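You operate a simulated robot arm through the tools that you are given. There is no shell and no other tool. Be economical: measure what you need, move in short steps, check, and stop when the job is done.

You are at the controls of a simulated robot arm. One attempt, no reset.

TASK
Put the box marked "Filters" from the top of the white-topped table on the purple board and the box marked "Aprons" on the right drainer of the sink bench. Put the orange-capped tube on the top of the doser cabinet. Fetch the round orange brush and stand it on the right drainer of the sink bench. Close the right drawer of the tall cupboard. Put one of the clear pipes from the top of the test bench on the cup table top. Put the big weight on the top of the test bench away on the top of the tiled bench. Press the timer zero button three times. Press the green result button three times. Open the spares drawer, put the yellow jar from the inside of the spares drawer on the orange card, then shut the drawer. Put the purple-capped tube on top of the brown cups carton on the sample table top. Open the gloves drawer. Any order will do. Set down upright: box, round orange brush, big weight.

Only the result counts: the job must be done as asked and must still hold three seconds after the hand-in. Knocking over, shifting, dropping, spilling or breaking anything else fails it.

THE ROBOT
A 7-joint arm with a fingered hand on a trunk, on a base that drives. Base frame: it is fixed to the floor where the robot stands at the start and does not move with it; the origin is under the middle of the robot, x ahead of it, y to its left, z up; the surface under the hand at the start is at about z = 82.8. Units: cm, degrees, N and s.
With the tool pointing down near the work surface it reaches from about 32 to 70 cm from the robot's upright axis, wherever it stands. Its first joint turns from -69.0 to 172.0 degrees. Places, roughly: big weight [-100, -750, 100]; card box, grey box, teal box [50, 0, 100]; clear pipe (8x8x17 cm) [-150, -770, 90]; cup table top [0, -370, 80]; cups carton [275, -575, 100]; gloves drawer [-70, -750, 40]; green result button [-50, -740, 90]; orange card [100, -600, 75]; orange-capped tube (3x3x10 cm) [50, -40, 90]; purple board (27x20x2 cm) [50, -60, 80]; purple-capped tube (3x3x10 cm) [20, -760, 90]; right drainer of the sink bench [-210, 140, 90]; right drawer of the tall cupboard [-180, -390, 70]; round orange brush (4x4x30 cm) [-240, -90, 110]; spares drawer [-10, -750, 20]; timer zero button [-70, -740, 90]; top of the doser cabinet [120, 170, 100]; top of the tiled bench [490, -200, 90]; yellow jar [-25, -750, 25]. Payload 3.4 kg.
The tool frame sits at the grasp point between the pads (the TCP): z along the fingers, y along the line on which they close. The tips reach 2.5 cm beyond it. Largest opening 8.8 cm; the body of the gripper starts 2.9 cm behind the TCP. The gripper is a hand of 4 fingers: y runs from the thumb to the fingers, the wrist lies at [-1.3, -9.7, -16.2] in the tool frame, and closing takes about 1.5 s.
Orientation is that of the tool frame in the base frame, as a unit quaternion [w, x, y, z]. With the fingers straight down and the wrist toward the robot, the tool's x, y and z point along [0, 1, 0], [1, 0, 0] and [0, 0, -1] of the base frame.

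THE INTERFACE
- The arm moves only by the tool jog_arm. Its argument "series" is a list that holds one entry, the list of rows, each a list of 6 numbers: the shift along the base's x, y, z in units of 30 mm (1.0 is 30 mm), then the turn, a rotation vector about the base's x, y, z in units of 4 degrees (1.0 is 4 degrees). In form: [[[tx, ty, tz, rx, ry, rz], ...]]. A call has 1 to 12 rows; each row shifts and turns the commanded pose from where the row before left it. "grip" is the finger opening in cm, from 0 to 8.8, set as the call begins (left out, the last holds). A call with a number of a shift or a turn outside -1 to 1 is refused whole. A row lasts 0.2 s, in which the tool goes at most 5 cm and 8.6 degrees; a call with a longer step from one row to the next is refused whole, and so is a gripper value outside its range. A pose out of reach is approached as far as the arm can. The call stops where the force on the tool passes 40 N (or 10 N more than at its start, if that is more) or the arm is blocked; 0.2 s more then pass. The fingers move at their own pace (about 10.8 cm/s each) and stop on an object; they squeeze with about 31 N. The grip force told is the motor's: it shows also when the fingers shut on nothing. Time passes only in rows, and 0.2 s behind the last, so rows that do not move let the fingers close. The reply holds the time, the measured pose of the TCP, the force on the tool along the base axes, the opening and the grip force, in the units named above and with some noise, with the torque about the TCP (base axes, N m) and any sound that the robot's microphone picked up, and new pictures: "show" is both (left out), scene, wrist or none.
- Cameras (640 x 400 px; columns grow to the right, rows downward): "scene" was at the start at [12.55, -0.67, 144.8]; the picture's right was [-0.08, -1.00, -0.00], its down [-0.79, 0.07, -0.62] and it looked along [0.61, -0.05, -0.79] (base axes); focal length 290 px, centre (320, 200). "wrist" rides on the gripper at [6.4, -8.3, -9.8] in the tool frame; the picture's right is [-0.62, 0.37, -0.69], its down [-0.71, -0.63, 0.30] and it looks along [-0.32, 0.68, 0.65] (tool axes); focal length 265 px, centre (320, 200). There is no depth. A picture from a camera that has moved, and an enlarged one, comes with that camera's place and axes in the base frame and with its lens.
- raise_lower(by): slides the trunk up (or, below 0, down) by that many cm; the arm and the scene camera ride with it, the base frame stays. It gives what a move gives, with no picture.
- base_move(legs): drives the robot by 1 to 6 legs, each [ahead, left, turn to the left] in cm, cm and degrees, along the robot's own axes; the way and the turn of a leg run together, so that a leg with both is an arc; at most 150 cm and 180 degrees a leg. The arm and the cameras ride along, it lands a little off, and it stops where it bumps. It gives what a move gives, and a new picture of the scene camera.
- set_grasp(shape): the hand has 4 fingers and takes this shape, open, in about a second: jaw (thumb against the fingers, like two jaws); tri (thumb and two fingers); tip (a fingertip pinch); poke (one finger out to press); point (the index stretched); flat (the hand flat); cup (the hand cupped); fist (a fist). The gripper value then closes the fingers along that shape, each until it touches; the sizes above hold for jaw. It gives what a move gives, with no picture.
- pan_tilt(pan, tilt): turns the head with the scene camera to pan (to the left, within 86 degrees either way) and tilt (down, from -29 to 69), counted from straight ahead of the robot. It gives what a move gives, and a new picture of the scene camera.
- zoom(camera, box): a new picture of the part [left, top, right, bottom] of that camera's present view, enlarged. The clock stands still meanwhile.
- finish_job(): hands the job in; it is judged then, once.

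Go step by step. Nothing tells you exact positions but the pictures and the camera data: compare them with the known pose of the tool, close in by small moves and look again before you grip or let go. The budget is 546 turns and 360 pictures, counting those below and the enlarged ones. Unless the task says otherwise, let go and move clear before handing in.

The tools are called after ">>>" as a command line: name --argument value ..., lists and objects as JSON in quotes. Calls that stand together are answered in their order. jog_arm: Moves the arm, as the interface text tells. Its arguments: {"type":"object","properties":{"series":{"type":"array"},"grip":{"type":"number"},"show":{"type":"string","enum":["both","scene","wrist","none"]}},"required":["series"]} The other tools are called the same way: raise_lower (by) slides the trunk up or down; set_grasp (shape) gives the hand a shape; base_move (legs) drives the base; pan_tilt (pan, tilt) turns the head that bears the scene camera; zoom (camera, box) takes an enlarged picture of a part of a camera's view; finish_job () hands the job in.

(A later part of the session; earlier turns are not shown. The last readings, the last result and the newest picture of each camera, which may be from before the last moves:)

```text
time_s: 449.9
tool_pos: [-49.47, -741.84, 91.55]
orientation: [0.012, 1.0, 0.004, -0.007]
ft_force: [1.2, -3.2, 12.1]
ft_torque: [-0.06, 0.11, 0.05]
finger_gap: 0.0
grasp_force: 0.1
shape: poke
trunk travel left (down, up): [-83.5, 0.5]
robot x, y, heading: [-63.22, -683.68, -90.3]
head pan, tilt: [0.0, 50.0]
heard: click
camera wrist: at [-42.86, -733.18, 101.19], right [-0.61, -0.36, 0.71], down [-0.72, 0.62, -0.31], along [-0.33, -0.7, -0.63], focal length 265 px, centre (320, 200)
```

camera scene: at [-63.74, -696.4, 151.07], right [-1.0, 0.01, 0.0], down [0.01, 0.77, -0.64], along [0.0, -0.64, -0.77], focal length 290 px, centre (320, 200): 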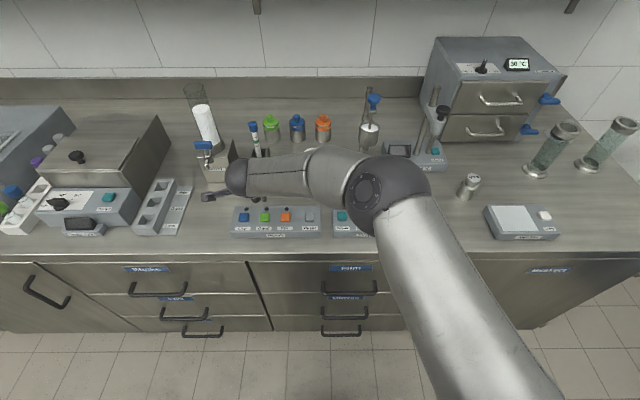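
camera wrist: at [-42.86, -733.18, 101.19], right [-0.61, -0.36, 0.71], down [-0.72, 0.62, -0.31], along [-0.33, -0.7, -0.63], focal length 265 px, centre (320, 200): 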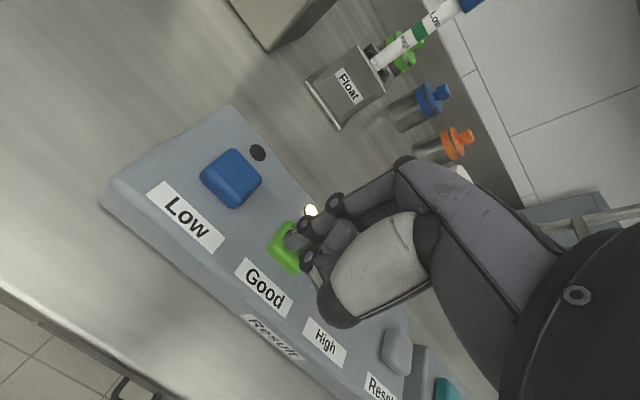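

Click heard and the LED lit: press 1. Release and repeat.

>>> jog_arm --series '[[[0, 0, 0.3, 0, 0, 0], [0, 0, 0.2, 0, 0, 0], [0, 0, 0, 0, 0, 0]]]' --show "none"

>>> jog_arm --series '[[[0, 0, -0.2, 0, 0, 0], [0, 0, -0.15, 0, 0, 0], [0, 0, -0.1, 0, 0, 0], [0, 0, -0.05, 0, 0, 0], [0, 0, 0, 0, 0, 0]]]' --show "none"

```text
time_s: 450.7
tool_pos: [-49.51, -741.86, 92.95]
orientation: [0.011, 1.0, 0.003, -0.007]
ft_force: [-0.7, -0.6, 0.0]
ft_torque: [0.0, -0.04, 0.0]
finger_gap: 0.01
grasp_force: 0.1
shape: poke
trunk travel left (down, up): [-83.5, 0.5]
robot x, y, heading: [-63.73, -683.7, -90.4]
head pan, tilt: [0.0, 50.0]
```

```text
time_s: 451.9
tool_pos: [-49.44, -741.86, 91.54]
orientation: [0.013, 1.0, 0.003, -0.007]
ft_force: [1.3, -3.5, 12.7]
ft_torque: [-0.1, 0.09, 0.04]
finger_gap: 0.01
grasp_force: 0.1
shape: poke
trunk travel left (down, up): [-83.5, 0.5]
robot x, y, heading: [-63.79, -683.64, -90.4]
head pan, tilt: [0.0, 50.0]
heard: click
```

>>> jog_arm --series '[[[0, 0, 0.3, 0, 0, 0], [0, 0, 0.2, 0, 0, 0], [0, 0, 0, 0, 0, 0]]]' --show "none"

>>> jog_arm --series '[[[0, 0, -0.2, 0, 0, 0], [0, 0, -0.15, 0, 0, 0], [0, 0, -0.1, 0, 0, 0], [0, 0, -0.05, 0, 0, 0], [0, 0, 0, 0, 0, 0]]]' --show "none"

>>> jog_arm --series '[[[0, 0, 0.6, 0, 0, 0], [0, 0, 0.8, 0, 0, 0], [0, 0, 0.8, 0, 0, 0], [0, 0, 0, 0, 0, 0]]]' --show "wrist"

```text
time_s: 452.7
tool_pos: [-49.5, -741.86, 92.82]
orientation: [0.011, 1.0, 0.004, -0.008]
ft_force: [0.2, -0.6, 0.0]
ft_torque: [0.04, -0.04, 0.0]
finger_gap: 0.01
grasp_force: 0.0
shape: poke
trunk travel left (down, up): [-83.5, 0.5]
robot x, y, heading: [-63.83, -683.74, -90.4]
head pan, tilt: [0.0, 50.0]
```

```text
time_s: 453.9
tool_pos: [-49.44, -741.96, 91.6]
orientation: [0.014, 1.0, 0.003, -0.007]
ft_force: [1.3, -3.5, 12.9]
ft_torque: [-0.08, 0.12, 0.08]
finger_gap: 0.0
grasp_force: 0.1
shape: poke
trunk travel left (down, up): [-83.5, 0.5]
robot x, y, heading: [-63.63, -683.62, -90.3]
head pan, tilt: [0.0, 50.0]
heard: click
```

```text
time_s: 454.9
tool_pos: [-49.45, -741.82, 97.96]
orientation: [0.011, 1.0, 0.004, -0.008]
ft_force: [0.6, 0.3, -0.4]
ft_torque: [-0.01, 0.03, -0.01]
finger_gap: 0.01
grasp_force: 0.0
shape: poke
trunk travel left (down, up): [-83.5, 0.5]
robot x, y, heading: [-63.6, -683.63, -90.4]
head pan, tilt: [0.0, 50.0]
camera wrist: at [-42.84, -733.21, 107.68], right [-0.61, -0.36, 0.71], down [-0.72, 0.62, -0.31], along [-0.33, -0.7, -0.63], focal length 265 px, centre (320, 200)
```

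wrist: 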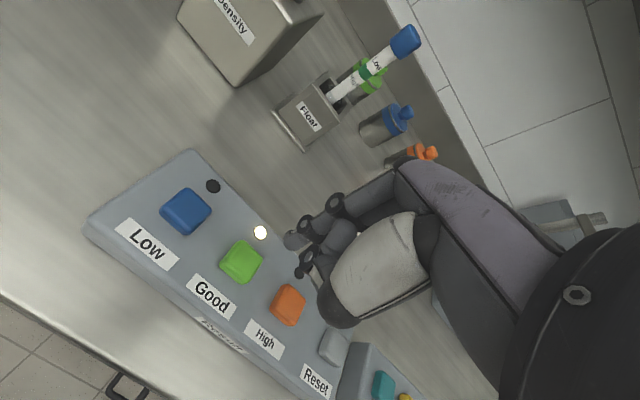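

Three clicks done. Now to the yellow Zero button.

>>> jog_arm --series '[[[-0.84, 0, 0.1, 0, 0, 0], [-0.84, 0, 0.1, 0, 0, 0], [-0.84, 0, 0, 0, 0, 0], [-0.84, 0, 0, 0, 0, 0], [-0.84, 0, 0, 0, 0, 0], [-0.84, 0, 0, 0, 0, 0], [-0.84, 0, 0, 0, 0, 0], [-0.84, 0, 0, 0, 0, 0], [-0.84, 0, 0, 0, 0, 0], [0, 0, 0, 0, 0, 0]]]'

```text
time_s: 457.1
tool_pos: [-72.18, -741.83, 98.61]
orientation: [0.01, 1.0, 0.003, -0.007]
ft_force: [-0.5, 0.3, -0.6]
ft_torque: [0.01, -0.02, 0.01]
finger_gap: 0.0
grasp_force: 0.0
shape: poke
trunk travel left (down, up): [-83.5, 0.5]
robot x, y, heading: [-63.52, -683.97, -90.4]
head pan, tilt: [0.0, 50.0]
camera scene: at [-63.64, -696.49, 151.07], right [-1.0, 0.01, 0.0], down [0.0, 0.77, -0.64], along [0.0, -0.64, -0.77], focal length 290 px, centre (320, 200)
camera wrist: at [-65.59, -733.22, 108.21], right [-0.61, -0.36, 0.71], down [-0.72, 0.62, -0.31], along [-0.33, -0.7, -0.63], focal length 265 px, centre (320, 200)
```

scene: 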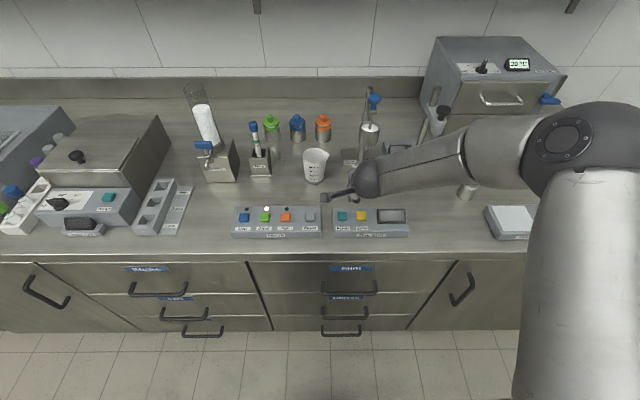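
wrist: 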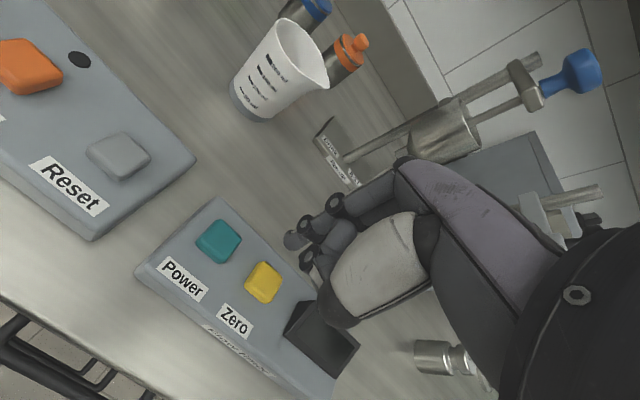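

>>> jog_arm --series '[[[-0.47, -0.08, -0.2, 0, 0, 0], [-0.46, -0.07, -0.5, 0, 0, 0], [0, 0, -0.6, 0, 0, 0], [0, 0, -0.4, 0, 0, 0], [0, 0, 0, 0, 0, 0]]]' --show "wrist"

```text
time_s: 458.3
tool_pos: [-75.03, -742.37, 93.39]
orientation: [0.011, 1.0, 0.005, -0.008]
ft_force: [0.8, -0.2, 0.0]
ft_torque: [-0.02, -0.02, 0.01]
finger_gap: 0.01
grasp_force: 0.1
shape: poke
trunk travel left (down, up): [-83.5, 0.5]
robot x, y, heading: [-63.61, -683.67, -90.7]
head pan, tilt: [0.0, 50.0]
camera wrist: at [-68.35, -733.65, 103.07], right [-0.61, -0.36, 0.71], down [-0.72, 0.62, -0.31], along [-0.33, -0.7, -0.63], focal length 265 px, centre (320, 200)
```

wrist: 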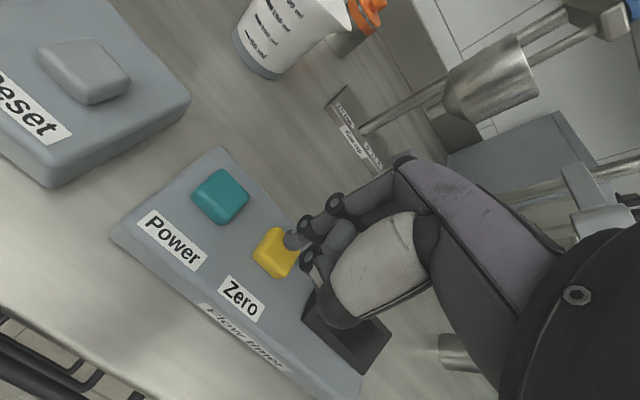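

>>> jog_arm --series '[[[0, 0, -0.2, 0, 0, 0], [0, 0, -0.15, 0, 0, 0], [0, 0, -0.1, 0, 0, 0], [0, 0, 0, 0, 0, 0]]]' --show "none"

>>> jog_arm --series '[[[0, 0, -0.1, 0, 0, 0], [0, 0, -0.06, 0, 0, 0], [0, 0, 0, 0, 0, 0]]]' --show "wrist"

```text
time_s: 459.3
tool_pos: [-74.93, -742.33, 92.14]
orientation: [0.012, 1.0, 0.004, -0.008]
ft_force: [-0.5, -0.8, 0.4]
ft_torque: [-0.01, 0.0, -0.02]
finger_gap: 0.03
grasp_force: 0.0
shape: poke
trunk travel left (down, up): [-83.5, 0.5]
robot x, y, heading: [-63.68, -683.75, -90.5]
head pan, tilt: [0.0, 50.0]
```

```text
time_s: 460.1
tool_pos: [-75.07, -742.25, 91.57]
orientation: [0.012, 1.0, 0.004, -0.008]
ft_force: [-0.2, -1.1, 5.2]
ft_torque: [-0.01, 0.02, 0.01]
finger_gap: 0.0
grasp_force: 0.1
shape: poke
trunk travel left (down, up): [-83.5, 0.5]
robot x, y, heading: [-63.52, -683.72, -90.5]
head pan, tilt: [0.0, 50.0]
heard: click
camera wrist: at [-68.33, -733.65, 101.34], right [-0.61, -0.36, 0.71], down [-0.72, 0.62, -0.31], along [-0.33, -0.7, -0.63], focal length 265 px, centre (320, 200)
```

wrist: 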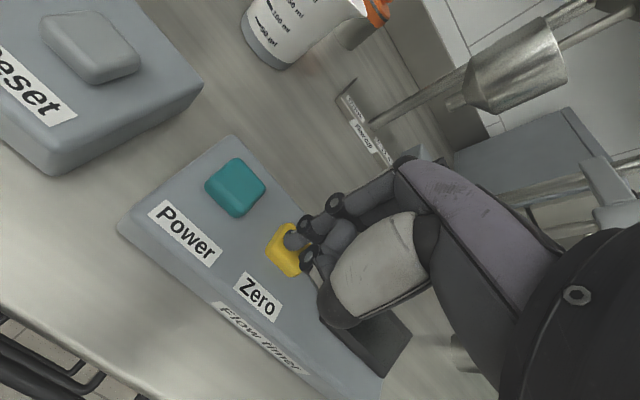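

Click 1. Repeat twice.

>>> jog_arm --series '[[[0, 0, 0.3, 0, 0, 0], [0, 0, 0.2, 0, 0, 0], [0, 0, 0, 0, 0, 0]]]' --show "none"

>>> jog_arm --series '[[[0, 0, -0.2, 0, 0, 0], [0, 0, -0.15, 0, 0, 0], [0, 0, -0.1, 0, 0, 0], [0, 0, -0.07, 0, 0, 0], [0, 0, 0, 0, 0, 0]]]' --show "none"

>>> jog_arm --series '[[[0, 0, 0.3, 0, 0, 0], [0, 0, 0.22, 0, 0, 0], [0, 0, 0, 0, 0, 0]]]' --show "none"

>>> jog_arm --series '[[[0, 0, -0.2, 0, 0, 0], [0, 0, -0.15, 0, 0, 0], [0, 0, -0.1, 0, 0, 0], [0, 0, -0.07, 0, 0, 0], [0, 0, 0, 0, 0, 0]]]' --show "none"

>>> jog_arm --series '[[[0, 0, 0.6, 0, 0, 0], [0, 0, 0.9, 0, 0, 0], [0, 0, 0.9, 0, 0, 0], [0, 0, 0.9, 0, 0, 0], [0, 0, 0.9, 0, 0, 0], [0, 0, 0, 0, 0, 0]]]' --show "both"

```text
time_s: 460.9
tool_pos: [-75.02, -742.32, 93.13]
orientation: [0.011, 1.0, 0.004, -0.008]
ft_force: [0.1, 0.8, -1.1]
ft_torque: [-0.02, -0.01, -0.02]
finger_gap: 0.0
grasp_force: 0.2
shape: poke
trunk travel left (down, up): [-83.5, 0.5]
robot x, y, heading: [-63.58, -683.51, -90.4]
head pan, tilt: [0.0, 50.0]
```

```text
time_s: 462.1
tool_pos: [-74.92, -742.32, 91.64]
orientation: [0.011, 1.0, 0.005, -0.008]
ft_force: [0.0, -1.8, 4.4]
ft_torque: [-0.03, 0.06, 0.03]
finger_gap: 0.0
grasp_force: 0.0
shape: poke
trunk travel left (down, up): [-83.5, 0.5]
robot x, y, heading: [-63.46, -683.7, -90.3]
head pan, tilt: [0.0, 50.0]
heard: click
```

```text
time_s: 462.9
tool_pos: [-75.05, -742.18, 93.18]
orientation: [0.01, 1.0, 0.004, -0.007]
ft_force: [0.8, -0.7, 0.3]
ft_torque: [-0.05, 0.0, -0.01]
finger_gap: 0.0
grasp_force: 0.0
shape: poke
trunk travel left (down, up): [-83.5, 0.5]
robot x, y, heading: [-63.28, -683.8, -90.2]
head pan, tilt: [0.0, 50.0]
```

```text
time_s: 464.1
tool_pos: [-74.92, -742.32, 91.68]
orientation: [0.011, 1.0, 0.004, -0.008]
ft_force: [0.0, -2.4, 5.9]
ft_torque: [-0.05, 0.07, 0.01]
finger_gap: 0.0
grasp_force: 0.0
shape: poke
trunk travel left (down, up): [-83.5, 0.5]
robot x, y, heading: [-63.52, -683.73, -90.5]
head pan, tilt: [0.0, 50.0]
heard: click
```

```text
time_s: 465.5
tool_pos: [-74.91, -742.36, 104.15]
orientation: [0.01, 1.0, 0.005, -0.008]
ft_force: [-0.1, -0.2, -0.5]
ft_torque: [0.01, -0.01, 0.03]
finger_gap: 0.01
grasp_force: 0.1
shape: poke
trunk travel left (down, up): [-83.5, 0.5]
robot x, y, heading: [-63.79, -683.86, -90.4]
head pan, tilt: [0.0, 50.0]
camera scene: at [-63.71, -696.54, 151.06], right [-1.0, 0.01, 0.0], down [0.01, 0.77, -0.64], along [0.0, -0.64, -0.77], focal length 290 px, centre (320, 200)
camera wrist: at [-68.39, -733.72, 113.8], right [-0.61, -0.36, 0.71], down [-0.72, 0.62, -0.31], along [-0.33, -0.7, -0.63], focal length 265 px, centre (320, 200)
```

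scene: 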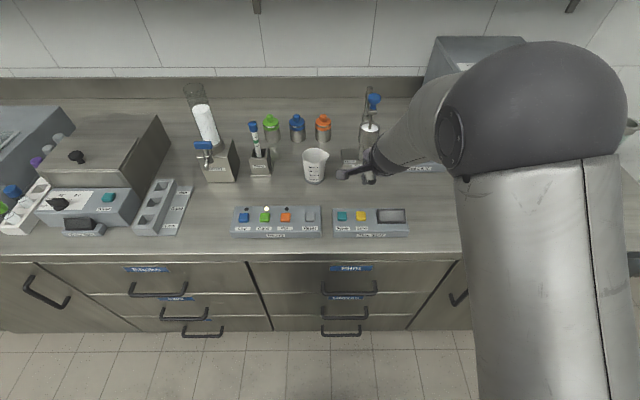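
wrist: 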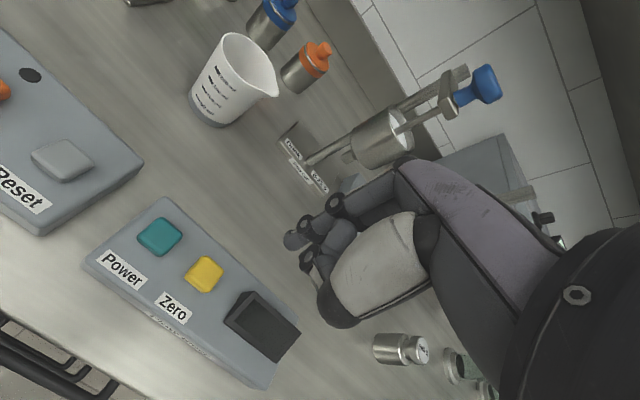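

Both buttons pressed three times. Now the weight (about (-108, -754)): jaw shape, raise and shift right.

>>> jog_arm --series '[[[0, 0.5, 0.9, 0, 0, 0], [0, 0.5, 0.9, 0, 0, 0], [0, 0.5, 0.9, 0, 0, 0], [0, 0.5, 0.5, 0, 0, 0], [0, 0, 0, 0, 0, 0]]]' --show "none"

>>> set_grasp --shape "jaw"

>>> base_move --legs '[[0, -36, 0.5], [8, 0, 0]]'

>>> jog_arm --series '[[[0, 0, 0, 0, 0, 0]]]' --show "wrist"

```text
time_s: 466.7
tool_pos: [-74.91, -736.33, 113.75]
orientation: [0.011, 1.0, 0.004, -0.007]
ft_force: [0.7, 0.4, 0.0]
ft_torque: [-0.02, 0.0, 0.0]
finger_gap: 0.0
grasp_force: 0.0
shape: poke
trunk travel left (down, up): [-83.5, 0.5]
robot x, y, heading: [-64.09, -683.64, -90.3]
head pan, tilt: [0.0, 50.0]
```

```text
time_s: 467.6
tool_pos: [-74.97, -736.23, 113.75]
orientation: [0.01, 1.0, 0.004, -0.008]
ft_force: [-0.1, -0.4, 0.3]
ft_torque: [0.0, -0.02, -0.01]
finger_gap: 8.79
grasp_force: 0.1
shape: jaw
trunk travel left (down, up): [-83.5, 0.5]
robot x, y, heading: [-63.71, -683.68, -90.3]
head pan, tilt: [0.0, 50.0]
```

```text
time_s: 470.6
tool_pos: [-110.57, -744.19, 113.77]
orientation: [0.011, 1.0, 0.007, -0.008]
ft_force: [-0.1, 0.3, -0.4]
ft_torque: [0.01, 0.0, 0.01]
finger_gap: 8.79
grasp_force: 0.1
shape: jaw
trunk travel left (down, up): [-83.5, 0.5]
robot x, y, heading: [-99.79, -691.34, -89.7]
head pan, tilt: [0.0, 50.0]
camera scene: at [-99.69, -704.32, 151.06], right [-1.0, 0.0, 0.0], down [0.0, 0.77, -0.64], along [0.0, -0.64, -0.77], focal length 290 px, centre (320, 200)
```

scene: 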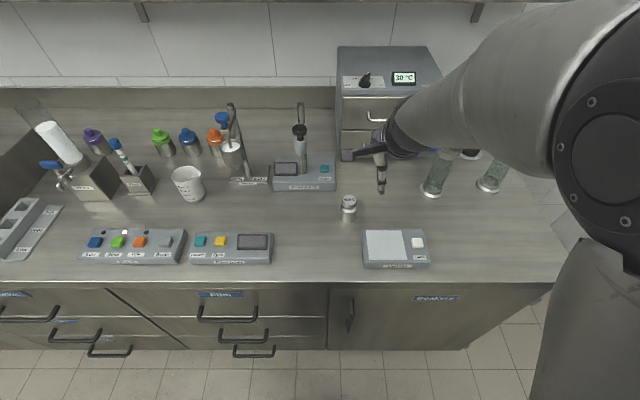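

```text
time_s: 471.0
tool_pos: [-110.57, -743.99, 113.84]
orientation: [0.012, 1.0, 0.007, -0.007]
ft_force: [-0.4, -0.6, 0.3]
ft_torque: [-0.04, 0.0, 0.02]
finger_gap: 8.78
grasp_force: 0.0
shape: jaw
trunk travel left (down, up): [-83.5, 0.5]
robot x, y, heading: [-99.95, -691.48, -89.9]
head pan, tilt: [0.0, 50.0]
camera wrist: at [-104.04, -735.36, 123.52], right [-0.6, -0.36, 0.71], down [-0.73, 0.61, -0.31], along [-0.32, -0.7, -0.63], focal length 265 px, centre (320, 200)
```

wrist: 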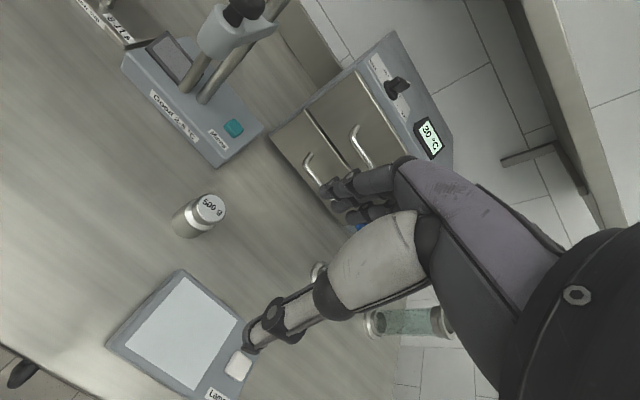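

>>> zoom --camera "wrist" --box '[150, 170, 260, 260]'

>>> zoom --camera "scene" --box '[310, 170, 400, 240]'

```text
4.44 times, centred on (205, 215) of wrist
camera zoom: at [-104.04, -735.36, 123.52], right [-0.6, -0.36, 0.71], down [-0.73, 0.61, -0.31], along [-0.32, -0.7, -0.63], focal length 1180 px, centre (831, 133)
```

zoom: 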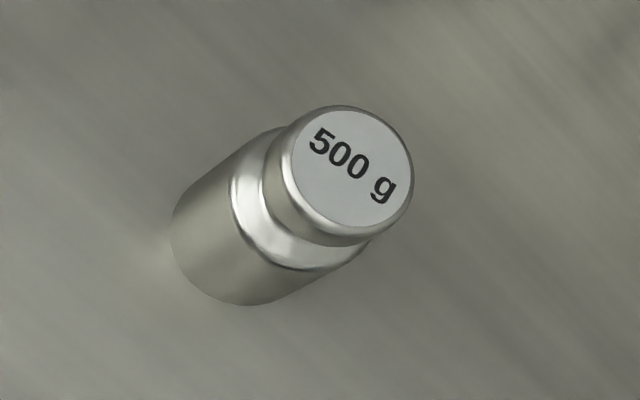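

```text
5.71 times, centred on (355, 205) of scene
camera zoom: at [-99.66, -704.14, 151.08], right [-1.0, 0.0, 0.0], down [0.0, 0.77, -0.64], along [0.0, -0.64, -0.77], focal length 1659 px, centre (120, 171)
```

zoom: 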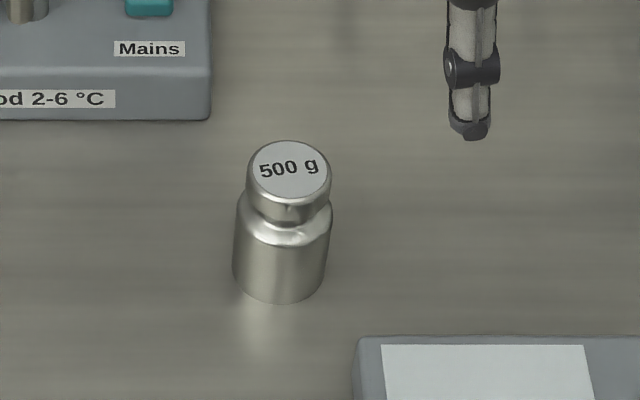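

Descend over the weight with a narrower opening.

>>> jog_arm --series '[[[0.14, -0.4, -0.75, 0, 0, 0], [0.14, -0.4, -0.75, 0, 0, 0], [0.14, -0.4, -0.75, 0, 0, 0], [0.14, -0.4, -0.75, 0, 0, 0], [0.14, -0.4, -0.7, 0, 0, 0], [0.14, -0.4, -0.7, 0, 0, 0], [0.14, -0.4, -0.6, 0, 0, 0], [0.12, -0.37, -0.6, 0, 0, 0], [0, 0, 0, 0, 0, 0]]]' --grip 6.5

```text
time_s: 473.0
tool_pos: [-107.28, -753.7, 96.97]
orientation: [0.011, 1.0, 0.008, -0.008]
ft_force: [0.2, 0.4, -0.3]
ft_torque: [0.01, -0.02, 0.01]
finger_gap: 6.54
grasp_force: 0.1
shape: jaw
trunk travel left (down, up): [-83.5, 0.5]
robot x, y, heading: [-99.54, -691.64, -90.0]
head pan, tilt: [0.0, 50.0]
camera scene: at [-99.66, -704.23, 151.07], right [-1.0, 0.0, 0.0], down [0.0, 0.77, -0.64], along [0.0, -0.64, -0.77], focal length 290 px, centre (320, 200)
camera wrist: at [-100.68, -744.97, 106.65], right [-0.6, -0.36, 0.71], down [-0.73, 0.61, -0.31], along [-0.32, -0.7, -0.63], focal length 265 px, centre (320, 200)
```

scene: 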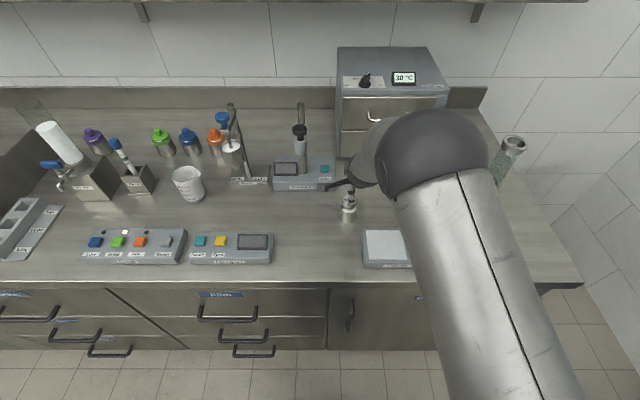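
wrist: 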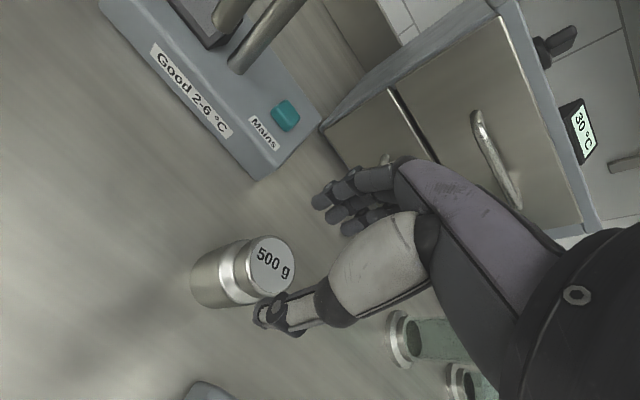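

>>> jog_arm --series '[[[0, 0.05, -0.7, 0, 0, 0], [0, 0.05, -0.7, 0, 0, 0], [0, 0, -0.6, 0, 0, 0], [0, 0, -0.3, 0, 0, 0], [0, 0, 0, 0, 0, 0]]]' --show "none"

>>> jog_arm --series '[[[0, 0, 0, 0, 0, 0], [0, 0, 0, 0, 0, 0], [0, 0, 0, 0, 0, 0], [0, 0, 0, 0, 0, 0], [0, 0, 0, 0, 0, 0], [0, 0, 0, 0, 0, 0]]]' --grip 0 --show "wrist"

```text
time_s: 474.2
tool_pos: [-107.31, -753.39, 90.17]
orientation: [0.012, 1.0, 0.008, -0.008]
ft_force: [0.2, 0.0, -0.6]
ft_torque: [-0.01, 0.0, 0.01]
finger_gap: 6.51
grasp_force: 0.1
shape: jaw
trunk travel left (down, up): [-83.5, 0.5]
robot x, y, heading: [-99.84, -691.32, -89.8]
head pan, tilt: [0.0, 50.0]
```

```text
time_s: 475.6
tool_pos: [-107.33, -753.37, 90.07]
orientation: [0.01, 1.0, 0.008, -0.008]
ft_force: [0.6, 1.2, 0.5]
ft_torque: [0.04, -0.01, 0.04]
finger_gap: 3.79
grasp_force: 30.8
shape: jaw
trunk travel left (down, up): [-83.5, 0.5]
robot x, y, heading: [-99.54, -691.54, -89.7]
head pan, tilt: [0.0, 50.0]
camera wrist: at [-100.8, -744.69, 99.82], right [-0.6, -0.36, 0.71], down [-0.73, 0.61, -0.31], along [-0.32, -0.7, -0.63], focal length 265 px, centre (320, 200)
```

wrist: 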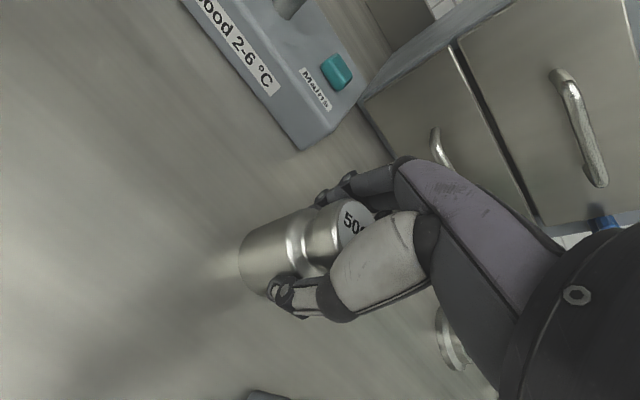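

Gripped. Lift and check.

>>> jog_arm --series '[[[0, 0, 0.5, 0, 0, 0], [0, 0.1, 0.8, 0, 0, 0], [0, 0.3, 0.8, 0, 0, 0], [0, 0.6, 0.8, 0, 0, 0], [0, 0.8, 0.8, 0, 0, 0], [0, 0.8, 0.8, 0, 0, 0], [0, 0.8, 0.8, 0, 0, 0], [0, 0, 0, 0, 0, 0]]]' --show "wrist"

```text
time_s: 477.4
tool_pos: [-107.28, -743.31, 105.85]
orientation: [0.01, 1.0, 0.008, -0.008]
ft_force: [0.4, 0.1, -5.9]
ft_torque: [0.01, 0.01, -0.02]
finger_gap: 3.77
grasp_force: 31.4
shape: jaw
trunk travel left (down, up): [-83.5, 0.5]
robot x, y, heading: [-99.77, -691.52, -89.8]
head pan, tilt: [0.0, 50.0]
camera wrist: at [-100.7, -734.61, 115.61], right [-0.6, -0.36, 0.71], down [-0.73, 0.61, -0.31], along [-0.32, -0.7, -0.64], focal length 265 px, centre (320, 200)
```

wrist: 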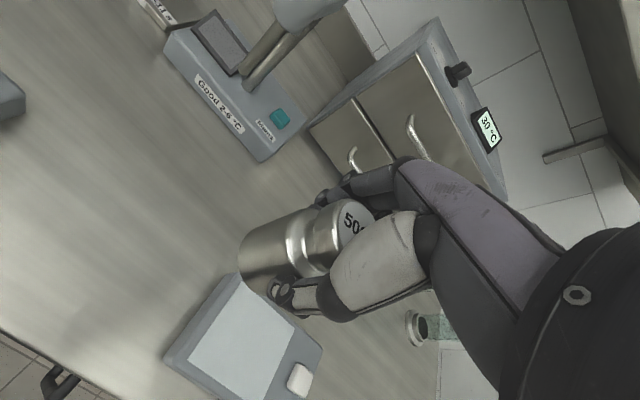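

Held firmly. Back up, turn east, and drive through the aisle toward the tiled bench.

>>> base_move --legs '[[-70, 0, 0], [0, 0, 90], [0, 110, 0]]'

>>> pan_tilt --pan 0 --tilt 15

```text
time_s: 490.3
tool_pos: [-48.85, -518.73, 105.99]
orientation: [0.013, 0.7, 0.714, 0.003]
ft_force: [0.3, -0.7, -5.0]
ft_torque: [0.02, -0.05, -0.01]
finger_gap: 3.78
grasp_force: 30.8
shape: jaw
trunk travel left (down, up): [-83.5, 0.5]
robot x, y, heading: [-100.45, -511.5, 0.5]
head pan, tilt: [0.0, 50.0]
camera scene: at [-87.66, -511.42, 151.06], right [0.01, -1.0, 0.0], down [-0.77, 0.0, -0.64], along [0.64, 0.0, -0.77], focal length 290 px, centre (320, 200)
```

scene: 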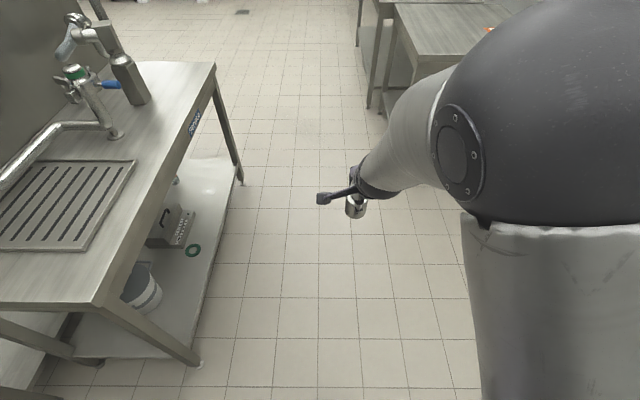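

```text
time_s: 491.3
tool_pos: [-48.73, -518.77, 105.98]
orientation: [0.013, 0.699, 0.715, 0.002]
ft_force: [0.1, -0.2, -5.0]
ft_torque: [0.02, 0.04, 0.0]
finger_gap: 3.75
grasp_force: 30.7
shape: jaw
trunk travel left (down, up): [-83.5, 0.5]
robot x, y, heading: [-100.93, -511.58, 0.4]
head pan, tilt: [0.0, 15.0]
camera scene: at [-86.02, -511.41, 156.42], right [0.01, -1.0, 0.0], down [-0.26, 0.0, -0.97], along [0.97, 0.01, -0.26], focal length 290 px, centre (320, 200)
```

scene: 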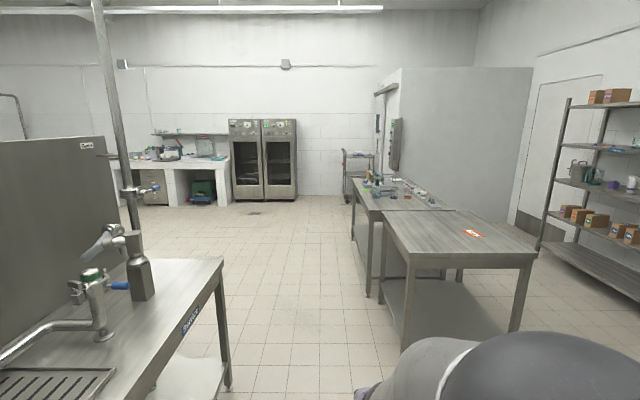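

>>> base_move --legs '[[150, 8, 0], [150, 0, 0]]'

>>> pan_tilt --pan 45 --tilt 15

```text
refused: leg 1 is longer than a leg can be; nothing moved
```

```text
time_s: 492.4
tool_pos: [-48.97, -518.66, 106.04]
orientation: [0.012, 0.7, 0.714, 0.002]
ft_force: [0.2, 0.3, -6.0]
ft_torque: [-0.02, -0.04, 0.0]
finger_gap: 3.73
grasp_force: 31.2
shape: jaw
trunk travel left (down, up): [-83.5, 0.5]
robot x, y, heading: [-100.95, -511.48, 0.4]
head pan, tilt: [45.0, 15.0]
camera scene: at [-88.78, -504.83, 156.43], right [0.71, -0.7, 0.0], down [-0.18, -0.18, -0.97], along [0.68, 0.69, -0.26], focal length 290 px, centre (320, 200)
```

scene: 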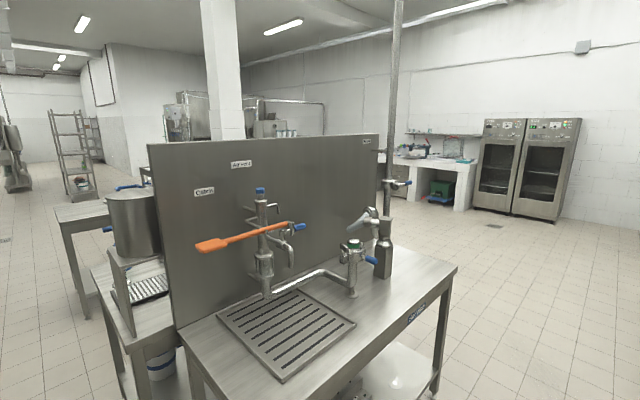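

>>> base_move --legs '[[145, 5, 0], [145, 0, 0]]'

>>> pan_tilt --pan 35 --tilt 15

```text
time_s: 506.5
tool_pos: [242.28, -516.22, 106.05]
orientation: [0.013, 0.705, 0.709, 0.002]
ft_force: [-0.1, -0.1, -5.0]
ft_torque: [0.03, -0.01, -0.02]
finger_gap: 3.76
grasp_force: 31.2
shape: jaw
trunk travel left (down, up): [-83.5, 0.5]
robot x, y, heading: [191.17, -508.01, -0.7]
head pan, tilt: [45.0, 15.0]
camera scene: at [202.46, -501.64, 156.43], right [0.7, -0.71, 0.0], down [-0.19, -0.18, -0.97], along [0.69, 0.68, -0.26], focal length 290 px, centre (320, 200)
```

scene: 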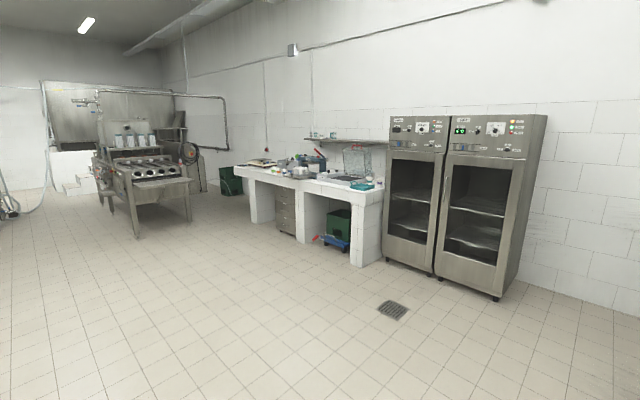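

```text
time_s: 507.2
tool_pos: [242.12, -516.12, 105.98]
orientation: [0.012, 0.705, 0.709, 0.002]
ft_force: [-0.8, 0.7, -5.8]
ft_torque: [0.0, -0.02, 0.02]
finger_gap: 3.73
grasp_force: 31.0
shape: jaw
trunk travel left (down, up): [-83.5, 0.5]
robot x, y, heading: [190.34, -507.82, -0.6]
head pan, tilt: [35.0, 15.0]
camera scene: at [203.5, -502.89, 156.43], right [0.57, -0.82, 0.0], down [-0.21, -0.15, -0.97], along [0.8, 0.55, -0.26], focal length 290 px, centre (320, 200)
```

scene: 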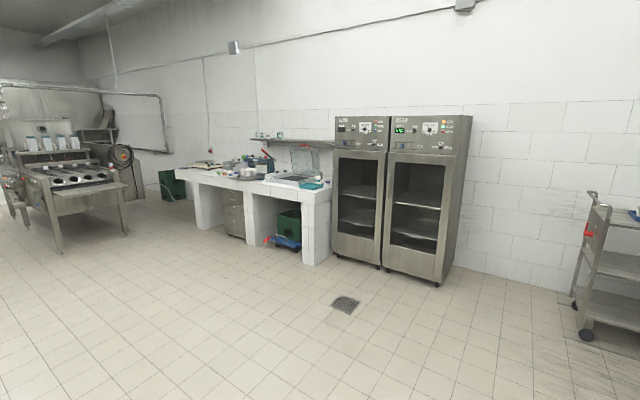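

>>> base_move --legs '[[100, 90, 0], [50, 100, 0]]'

>>> pan_tilt --pan 10 --tilt 25

```text
time_s: 519.2
tool_pos: [395.11, -331.37, 106.0]
orientation: [0.013, 0.71, 0.704, 0.001]
ft_force: [0.8, 0.2, -4.7]
ft_torque: [0.02, 0.02, 0.0]
finger_gap: 3.78
grasp_force: 30.8
shape: jaw
trunk travel left (down, up): [-83.5, 0.5]
robot x, y, heading: [343.65, -322.32, -1.3]
head pan, tilt: [35.0, 15.0]
camera scene: at [356.56, -317.48, 156.43], right [0.55, -0.83, 0.0], down [-0.22, -0.14, -0.97], along [0.8, 0.54, -0.26], focal length 290 px, centre (320, 200)
```

scene: 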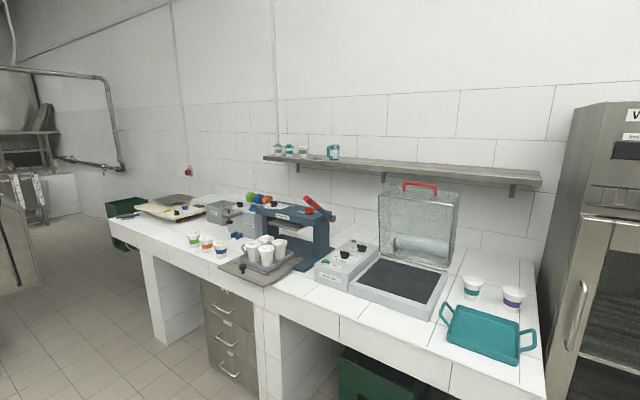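

```text
time_s: 520.1
tool_pos: [395.12, -331.35, 105.9]
orientation: [0.013, 0.71, 0.704, 0.001]
ft_force: [0.4, 0.3, -4.4]
ft_torque: [-0.02, 0.0, 0.01]
finger_gap: 3.77
grasp_force: 31.2
shape: jaw
trunk travel left (down, up): [-83.5, 0.5]
robot x, y, heading: [343.91, -322.67, -1.2]
head pan, tilt: [10.0, 25.0]
camera scene: at [357.89, -321.26, 154.81], right [0.15, -0.99, 0.0], down [-0.42, -0.06, -0.91], along [0.9, 0.14, -0.42], focal length 290 px, centre (320, 200)
```

scene: 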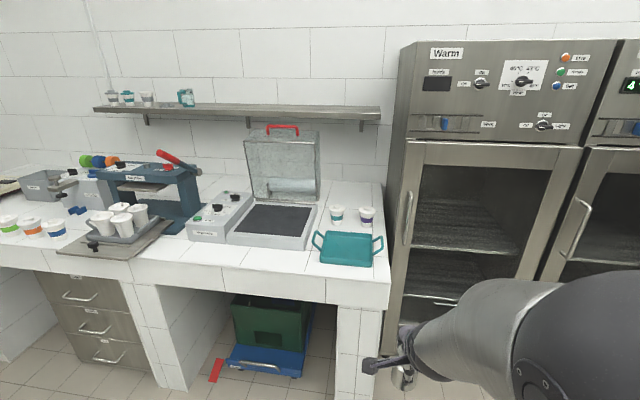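

Free tile area appears between the cup tray and the sealer. I move closer to it.

>>> base_move --legs '[[8, 62, 1]]'

>>> pan_tilt --pan 5 --tilt 45

```text
time_s: 523.6
tool_pos: [404.21, -268.47, 106.0]
orientation: [0.012, 0.705, 0.709, 0.002]
ft_force: [-0.1, 0.0, -5.7]
ft_torque: [-0.01, -0.03, -0.01]
finger_gap: 3.75
grasp_force: 31.4
shape: jaw
trunk travel left (down, up): [-83.5, 0.5]
robot x, y, heading: [352.88, -260.24, -0.6]
head pan, tilt: [10.0, 25.0]
camera scene: at [366.89, -259.08, 154.81], right [0.17, -0.99, 0.0], down [-0.42, -0.07, -0.91], along [0.89, 0.15, -0.42], focal length 290 px, centre (320, 200)
```

scene: 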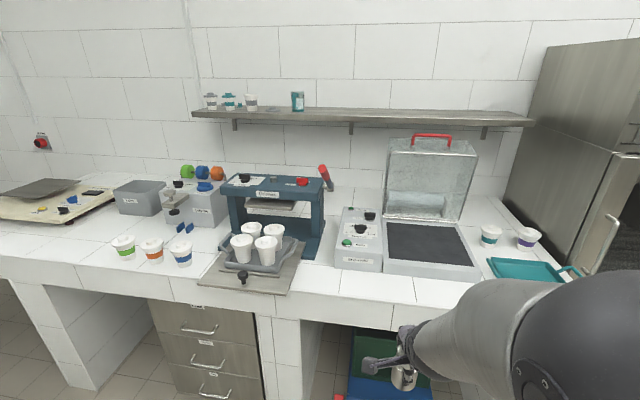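

```text
time_s: 524.4
tool_pos: [404.26, -268.49, 105.96]
orientation: [0.012, 0.704, 0.71, 0.002]
ft_force: [-0.5, -0.3, -4.4]
ft_torque: [0.01, -0.02, -0.02]
finger_gap: 3.76
grasp_force: 31.1
shape: jaw
trunk travel left (down, up): [-83.5, 0.5]
robot x, y, heading: [352.54, -260.73, -0.3]
head pan, tilt: [5.0, 45.0]
camera scene: at [365.91, -259.98, 151.76], right [0.08, -1.0, 0.0], down [-0.7, -0.06, -0.71], along [0.7, 0.06, -0.71], focal length 290 px, centre (320, 200)
```

scene: 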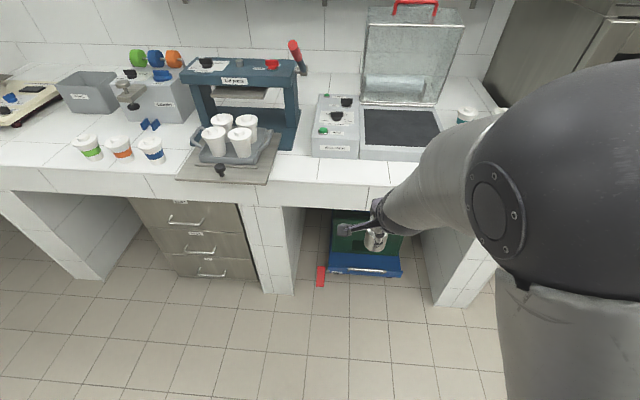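

Target spot about (445, -245), bench top z≈86. Drive into position.

>>> base_move --legs '[[0, 23, 0], [30, 0, 0]]'

>>> pan_tilt --pan 10 --tilt 50

>>> jog_arm --series '[[[0, 0, 0, 0, 0, 0]]]' --show "wrist"

```text
time_s: 527.8
tool_pos: [434.32, -245.44, 105.94]
orientation: [0.012, 0.704, 0.71, 0.001]
ft_force: [0.6, -0.5, -4.3]
ft_torque: [0.05, 0.03, -0.01]
finger_gap: 3.77
grasp_force: 30.4
shape: jaw
trunk travel left (down, up): [-83.5, 0.5]
robot x, y, heading: [382.71, -238.1, -0.4]
head pan, tilt: [5.0, 45.0]
camera scene: at [396.01, -236.99, 151.75], right [0.08, -1.0, 0.0], down [-0.71, -0.06, -0.71], along [0.7, 0.06, -0.71], focal length 290 px, centre (320, 200)
```

scene: 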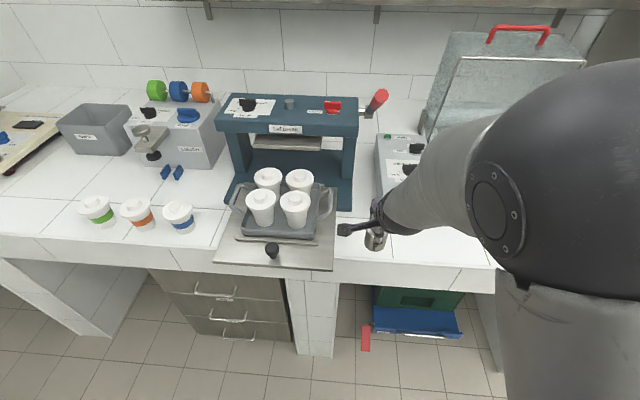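

```text
time_s: 528.5
tool_pos: [434.33, -245.45, 105.91]
orientation: [0.012, 0.703, 0.711, 0.001]
ft_force: [-0.3, -0.3, -4.5]
ft_torque: [0.06, 0.02, 0.01]
finger_gap: 3.76
grasp_force: 30.6
shape: jaw
trunk travel left (down, up): [-83.5, 0.5]
robot x, y, heading: [382.68, -237.47, -0.3]
head pan, tilt: [10.0, 50.0]
camera scene: at [395.56, -236.37, 151.06], right [0.17, -0.99, 0.0], down [-0.76, -0.13, -0.64], along [0.63, 0.11, -0.77], focal length 290 px, centre (320, 200)
```

scene: 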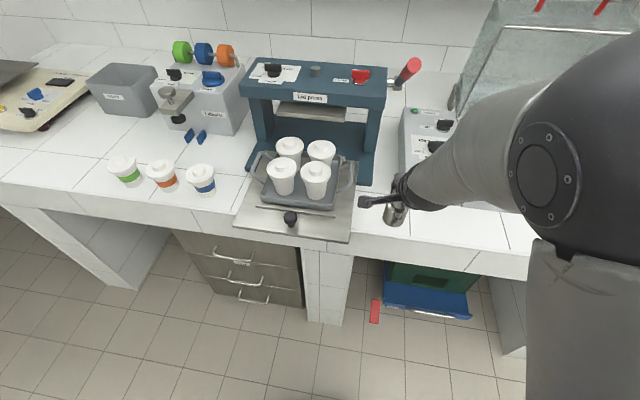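

```text
time_s: 528.9
tool_pos: [434.43, -245.42, 105.9]
orientation: [0.013, 0.704, 0.71, 0.001]
ft_force: [0.1, -0.4, -5.0]
ft_torque: [0.01, 0.01, 0.0]
finger_gap: 3.75
grasp_force: 31.0
shape: jaw
trunk travel left (down, up): [-83.5, 0.5]
robot x, y, heading: [382.89, -237.75, -0.6]
head pan, tilt: [10.0, 50.0]
camera wrist: at [425.86, -238.89, 115.62], right [0.36, -0.61, 0.71], down [-0.62, -0.72, -0.31], along [0.7, -0.33, -0.64], focal length 265 px, centre (320, 200)
```

wrist: 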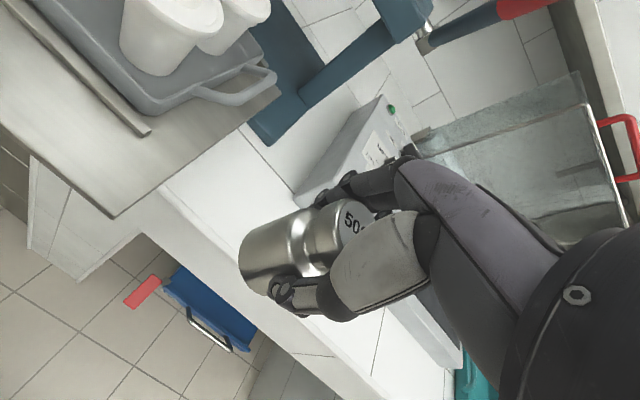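

>>> base_move --legs '[[9, 0, 0]]'

>>> jog_arm --series '[[[0.7, 0, 0, 0, 0, 0], [0.7, 0, -0.3, 0, 0, 0], [0, 0, -0.7, 0, 0, 0], [0, 0, -0.7, 0, 0, 0], [0, 0, 0, 0, 0, 0]]]'

```text
time_s: 530.0
tool_pos: [443.33, -245.64, 105.93]
orientation: [0.013, 0.704, 0.71, 0.001]
ft_force: [0.6, 0.3, -5.7]
ft_torque: [0.05, -0.01, 0.0]
finger_gap: 3.75
grasp_force: 31.4
shape: jaw
trunk travel left (down, up): [-83.5, 0.5]
robot x, y, heading: [391.44, -237.88, -0.3]
head pan, tilt: [10.0, 50.0]
camera scene: at [404.54, -236.42, 151.06], right [0.17, -0.99, 0.0], down [-0.76, -0.13, -0.64], along [0.63, 0.11, -0.77], focal length 290 px, centre (320, 200)
```

scene: 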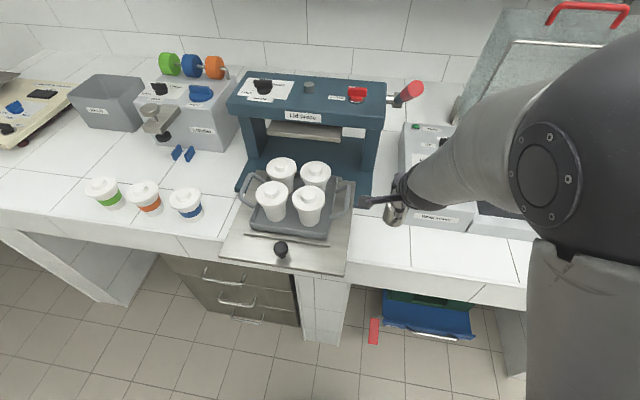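

```text
time_s: 531.2
tool_pos: [447.53, -245.56, 100.93]
orientation: [0.013, 0.704, 0.71, 0.002]
ft_force: [0.3, 0.2, -5.2]
ft_torque: [-0.02, -0.01, -0.02]
finger_gap: 3.75
grasp_force: 30.9
shape: jaw
trunk travel left (down, up): [-83.5, 0.5]
robot x, y, heading: [392.08, -237.86, -0.2]
head pan, tilt: [10.0, 50.0]
camera scene: at [404.49, -236.42, 151.06], right [0.17, -0.99, 0.0], down [-0.76, -0.13, -0.64], along [0.63, 0.11, -0.77], focal length 290 px, centre (320, 200)
camera wrist: at [439.02, -239.02, 110.58], right [0.36, -0.61, 0.71], down [-0.62, -0.72, -0.31], along [0.7, -0.33, -0.63], focal length 265 px, centre (320, 200)
```

scene: 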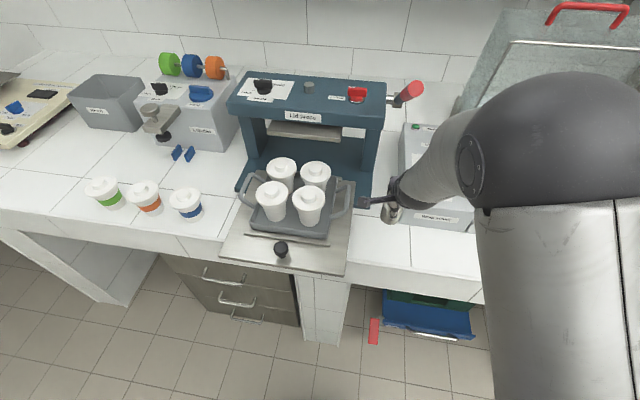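
wrist: 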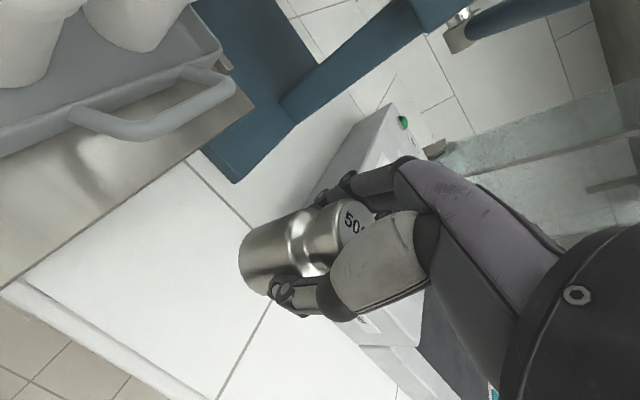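

Landing spot is clear tile. Lower.

>>> jog_arm --series '[[[0, 0, -0.7, 0, 0, 0], [0, 0, -0.6, 0, 0, 0], [0, 0, -0.3, 0, 0, 0], [0, 0, -0.2, 0, 0, 0], [0, 0, 0, 0, 0, 0]]]' --show "none"

>>> jog_arm --series '[[[0, 0, -0.12, 0, 0, 0], [0, 0, -0.1, 0, 0, 0], [0, 0, 0, 0, 0, 0]]]' --show "none"

>>> jog_arm --series '[[[0, 0, -0.1, 0, 0, 0], [0, 0, -0.08, 0, 0, 0], [0, 0, 0, 0, 0, 0]]]' --show "none"

```text
time_s: 532.4
tool_pos: [447.56, -245.45, 95.31]
orientation: [0.012, 0.704, 0.71, 0.001]
ft_force: [0.1, -0.1, -4.8]
ft_torque: [0.0, 0.01, -0.02]
finger_gap: 3.73
grasp_force: 31.3
shape: jaw
trunk travel left (down, up): [-83.5, 0.5]
robot x, y, heading: [391.54, -237.52, -0.5]
head pan, tilt: [10.0, 50.0]
```

```text
time_s: 533.2
tool_pos: [447.59, -245.49, 94.81]
orientation: [0.012, 0.704, 0.71, 0.002]
ft_force: [-0.5, -0.6, -4.4]
ft_torque: [-0.02, 0.0, 0.01]
finger_gap: 3.76
grasp_force: 31.0
shape: jaw
trunk travel left (down, up): [-83.5, 0.5]
robot x, y, heading: [391.99, -237.71, -0.1]
head pan, tilt: [10.0, 50.0]
```

```text
time_s: 534.0
tool_pos: [447.53, -245.63, 94.23]
orientation: [0.012, 0.704, 0.71, 0.002]
ft_force: [-0.3, 1.6, -4.8]
ft_torque: [0.02, -0.01, 0.03]
finger_gap: 3.76
grasp_force: 30.7
shape: jaw
trunk travel left (down, up): [-83.5, 0.5]
robot x, y, heading: [391.69, -237.37, -0.2]
head pan, tilt: [10.0, 50.0]
```

>>> jog_arm --series '[[[0, 0, -0.1, 0, 0, 0], [0, 0, -0.08, 0, 0, 0], [0, 0, 0, 0, 0, 0]]]' --show "none"

>>> jog_arm --series '[[[0, 0, -0.1, 0, 0, 0], [0, 0, -0.08, 0, 0, 0], [0, 0, 0, 0, 0, 0]]]' --show "none"

>>> jog_arm --series '[[[0, 0, -0.08, 0, 0, 0], [0, 0, -0.07, 0, 0, 0], [0, 0, 0, 0, 0, 0]]]' --show "none"

```text
time_s: 534.8
tool_pos: [447.59, -245.52, 93.67]
orientation: [0.013, 0.704, 0.71, 0.002]
ft_force: [0.4, 0.1, -4.7]
ft_torque: [0.03, 0.01, 0.0]
finger_gap: 3.76
grasp_force: 31.2
shape: jaw
trunk travel left (down, up): [-83.5, 0.5]
robot x, y, heading: [391.85, -237.39, -0.5]
head pan, tilt: [10.0, 50.0]
```

```text
time_s: 535.6
tool_pos: [447.45, -245.5, 93.09]
orientation: [0.013, 0.704, 0.71, 0.001]
ft_force: [-0.5, -0.1, -4.8]
ft_torque: [0.0, 0.0, 0.04]
finger_gap: 3.77
grasp_force: 30.7
shape: jaw
trunk travel left (down, up): [-83.5, 0.5]
robot x, y, heading: [391.82, -237.65, -0.2]
head pan, tilt: [10.0, 50.0]
```

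```text
time_s: 536.4
tool_pos: [447.53, -245.44, 92.83]
orientation: [0.012, 0.704, 0.71, 0.001]
ft_force: [-0.4, -0.6, -4.8]
ft_torque: [0.02, 0.0, -0.02]
finger_gap: 3.73
grasp_force: 31.0
shape: jaw
trunk travel left (down, up): [-83.5, 0.5]
robot x, y, heading: [391.79, -237.77, -0.5]
head pan, tilt: [10.0, 50.0]
```

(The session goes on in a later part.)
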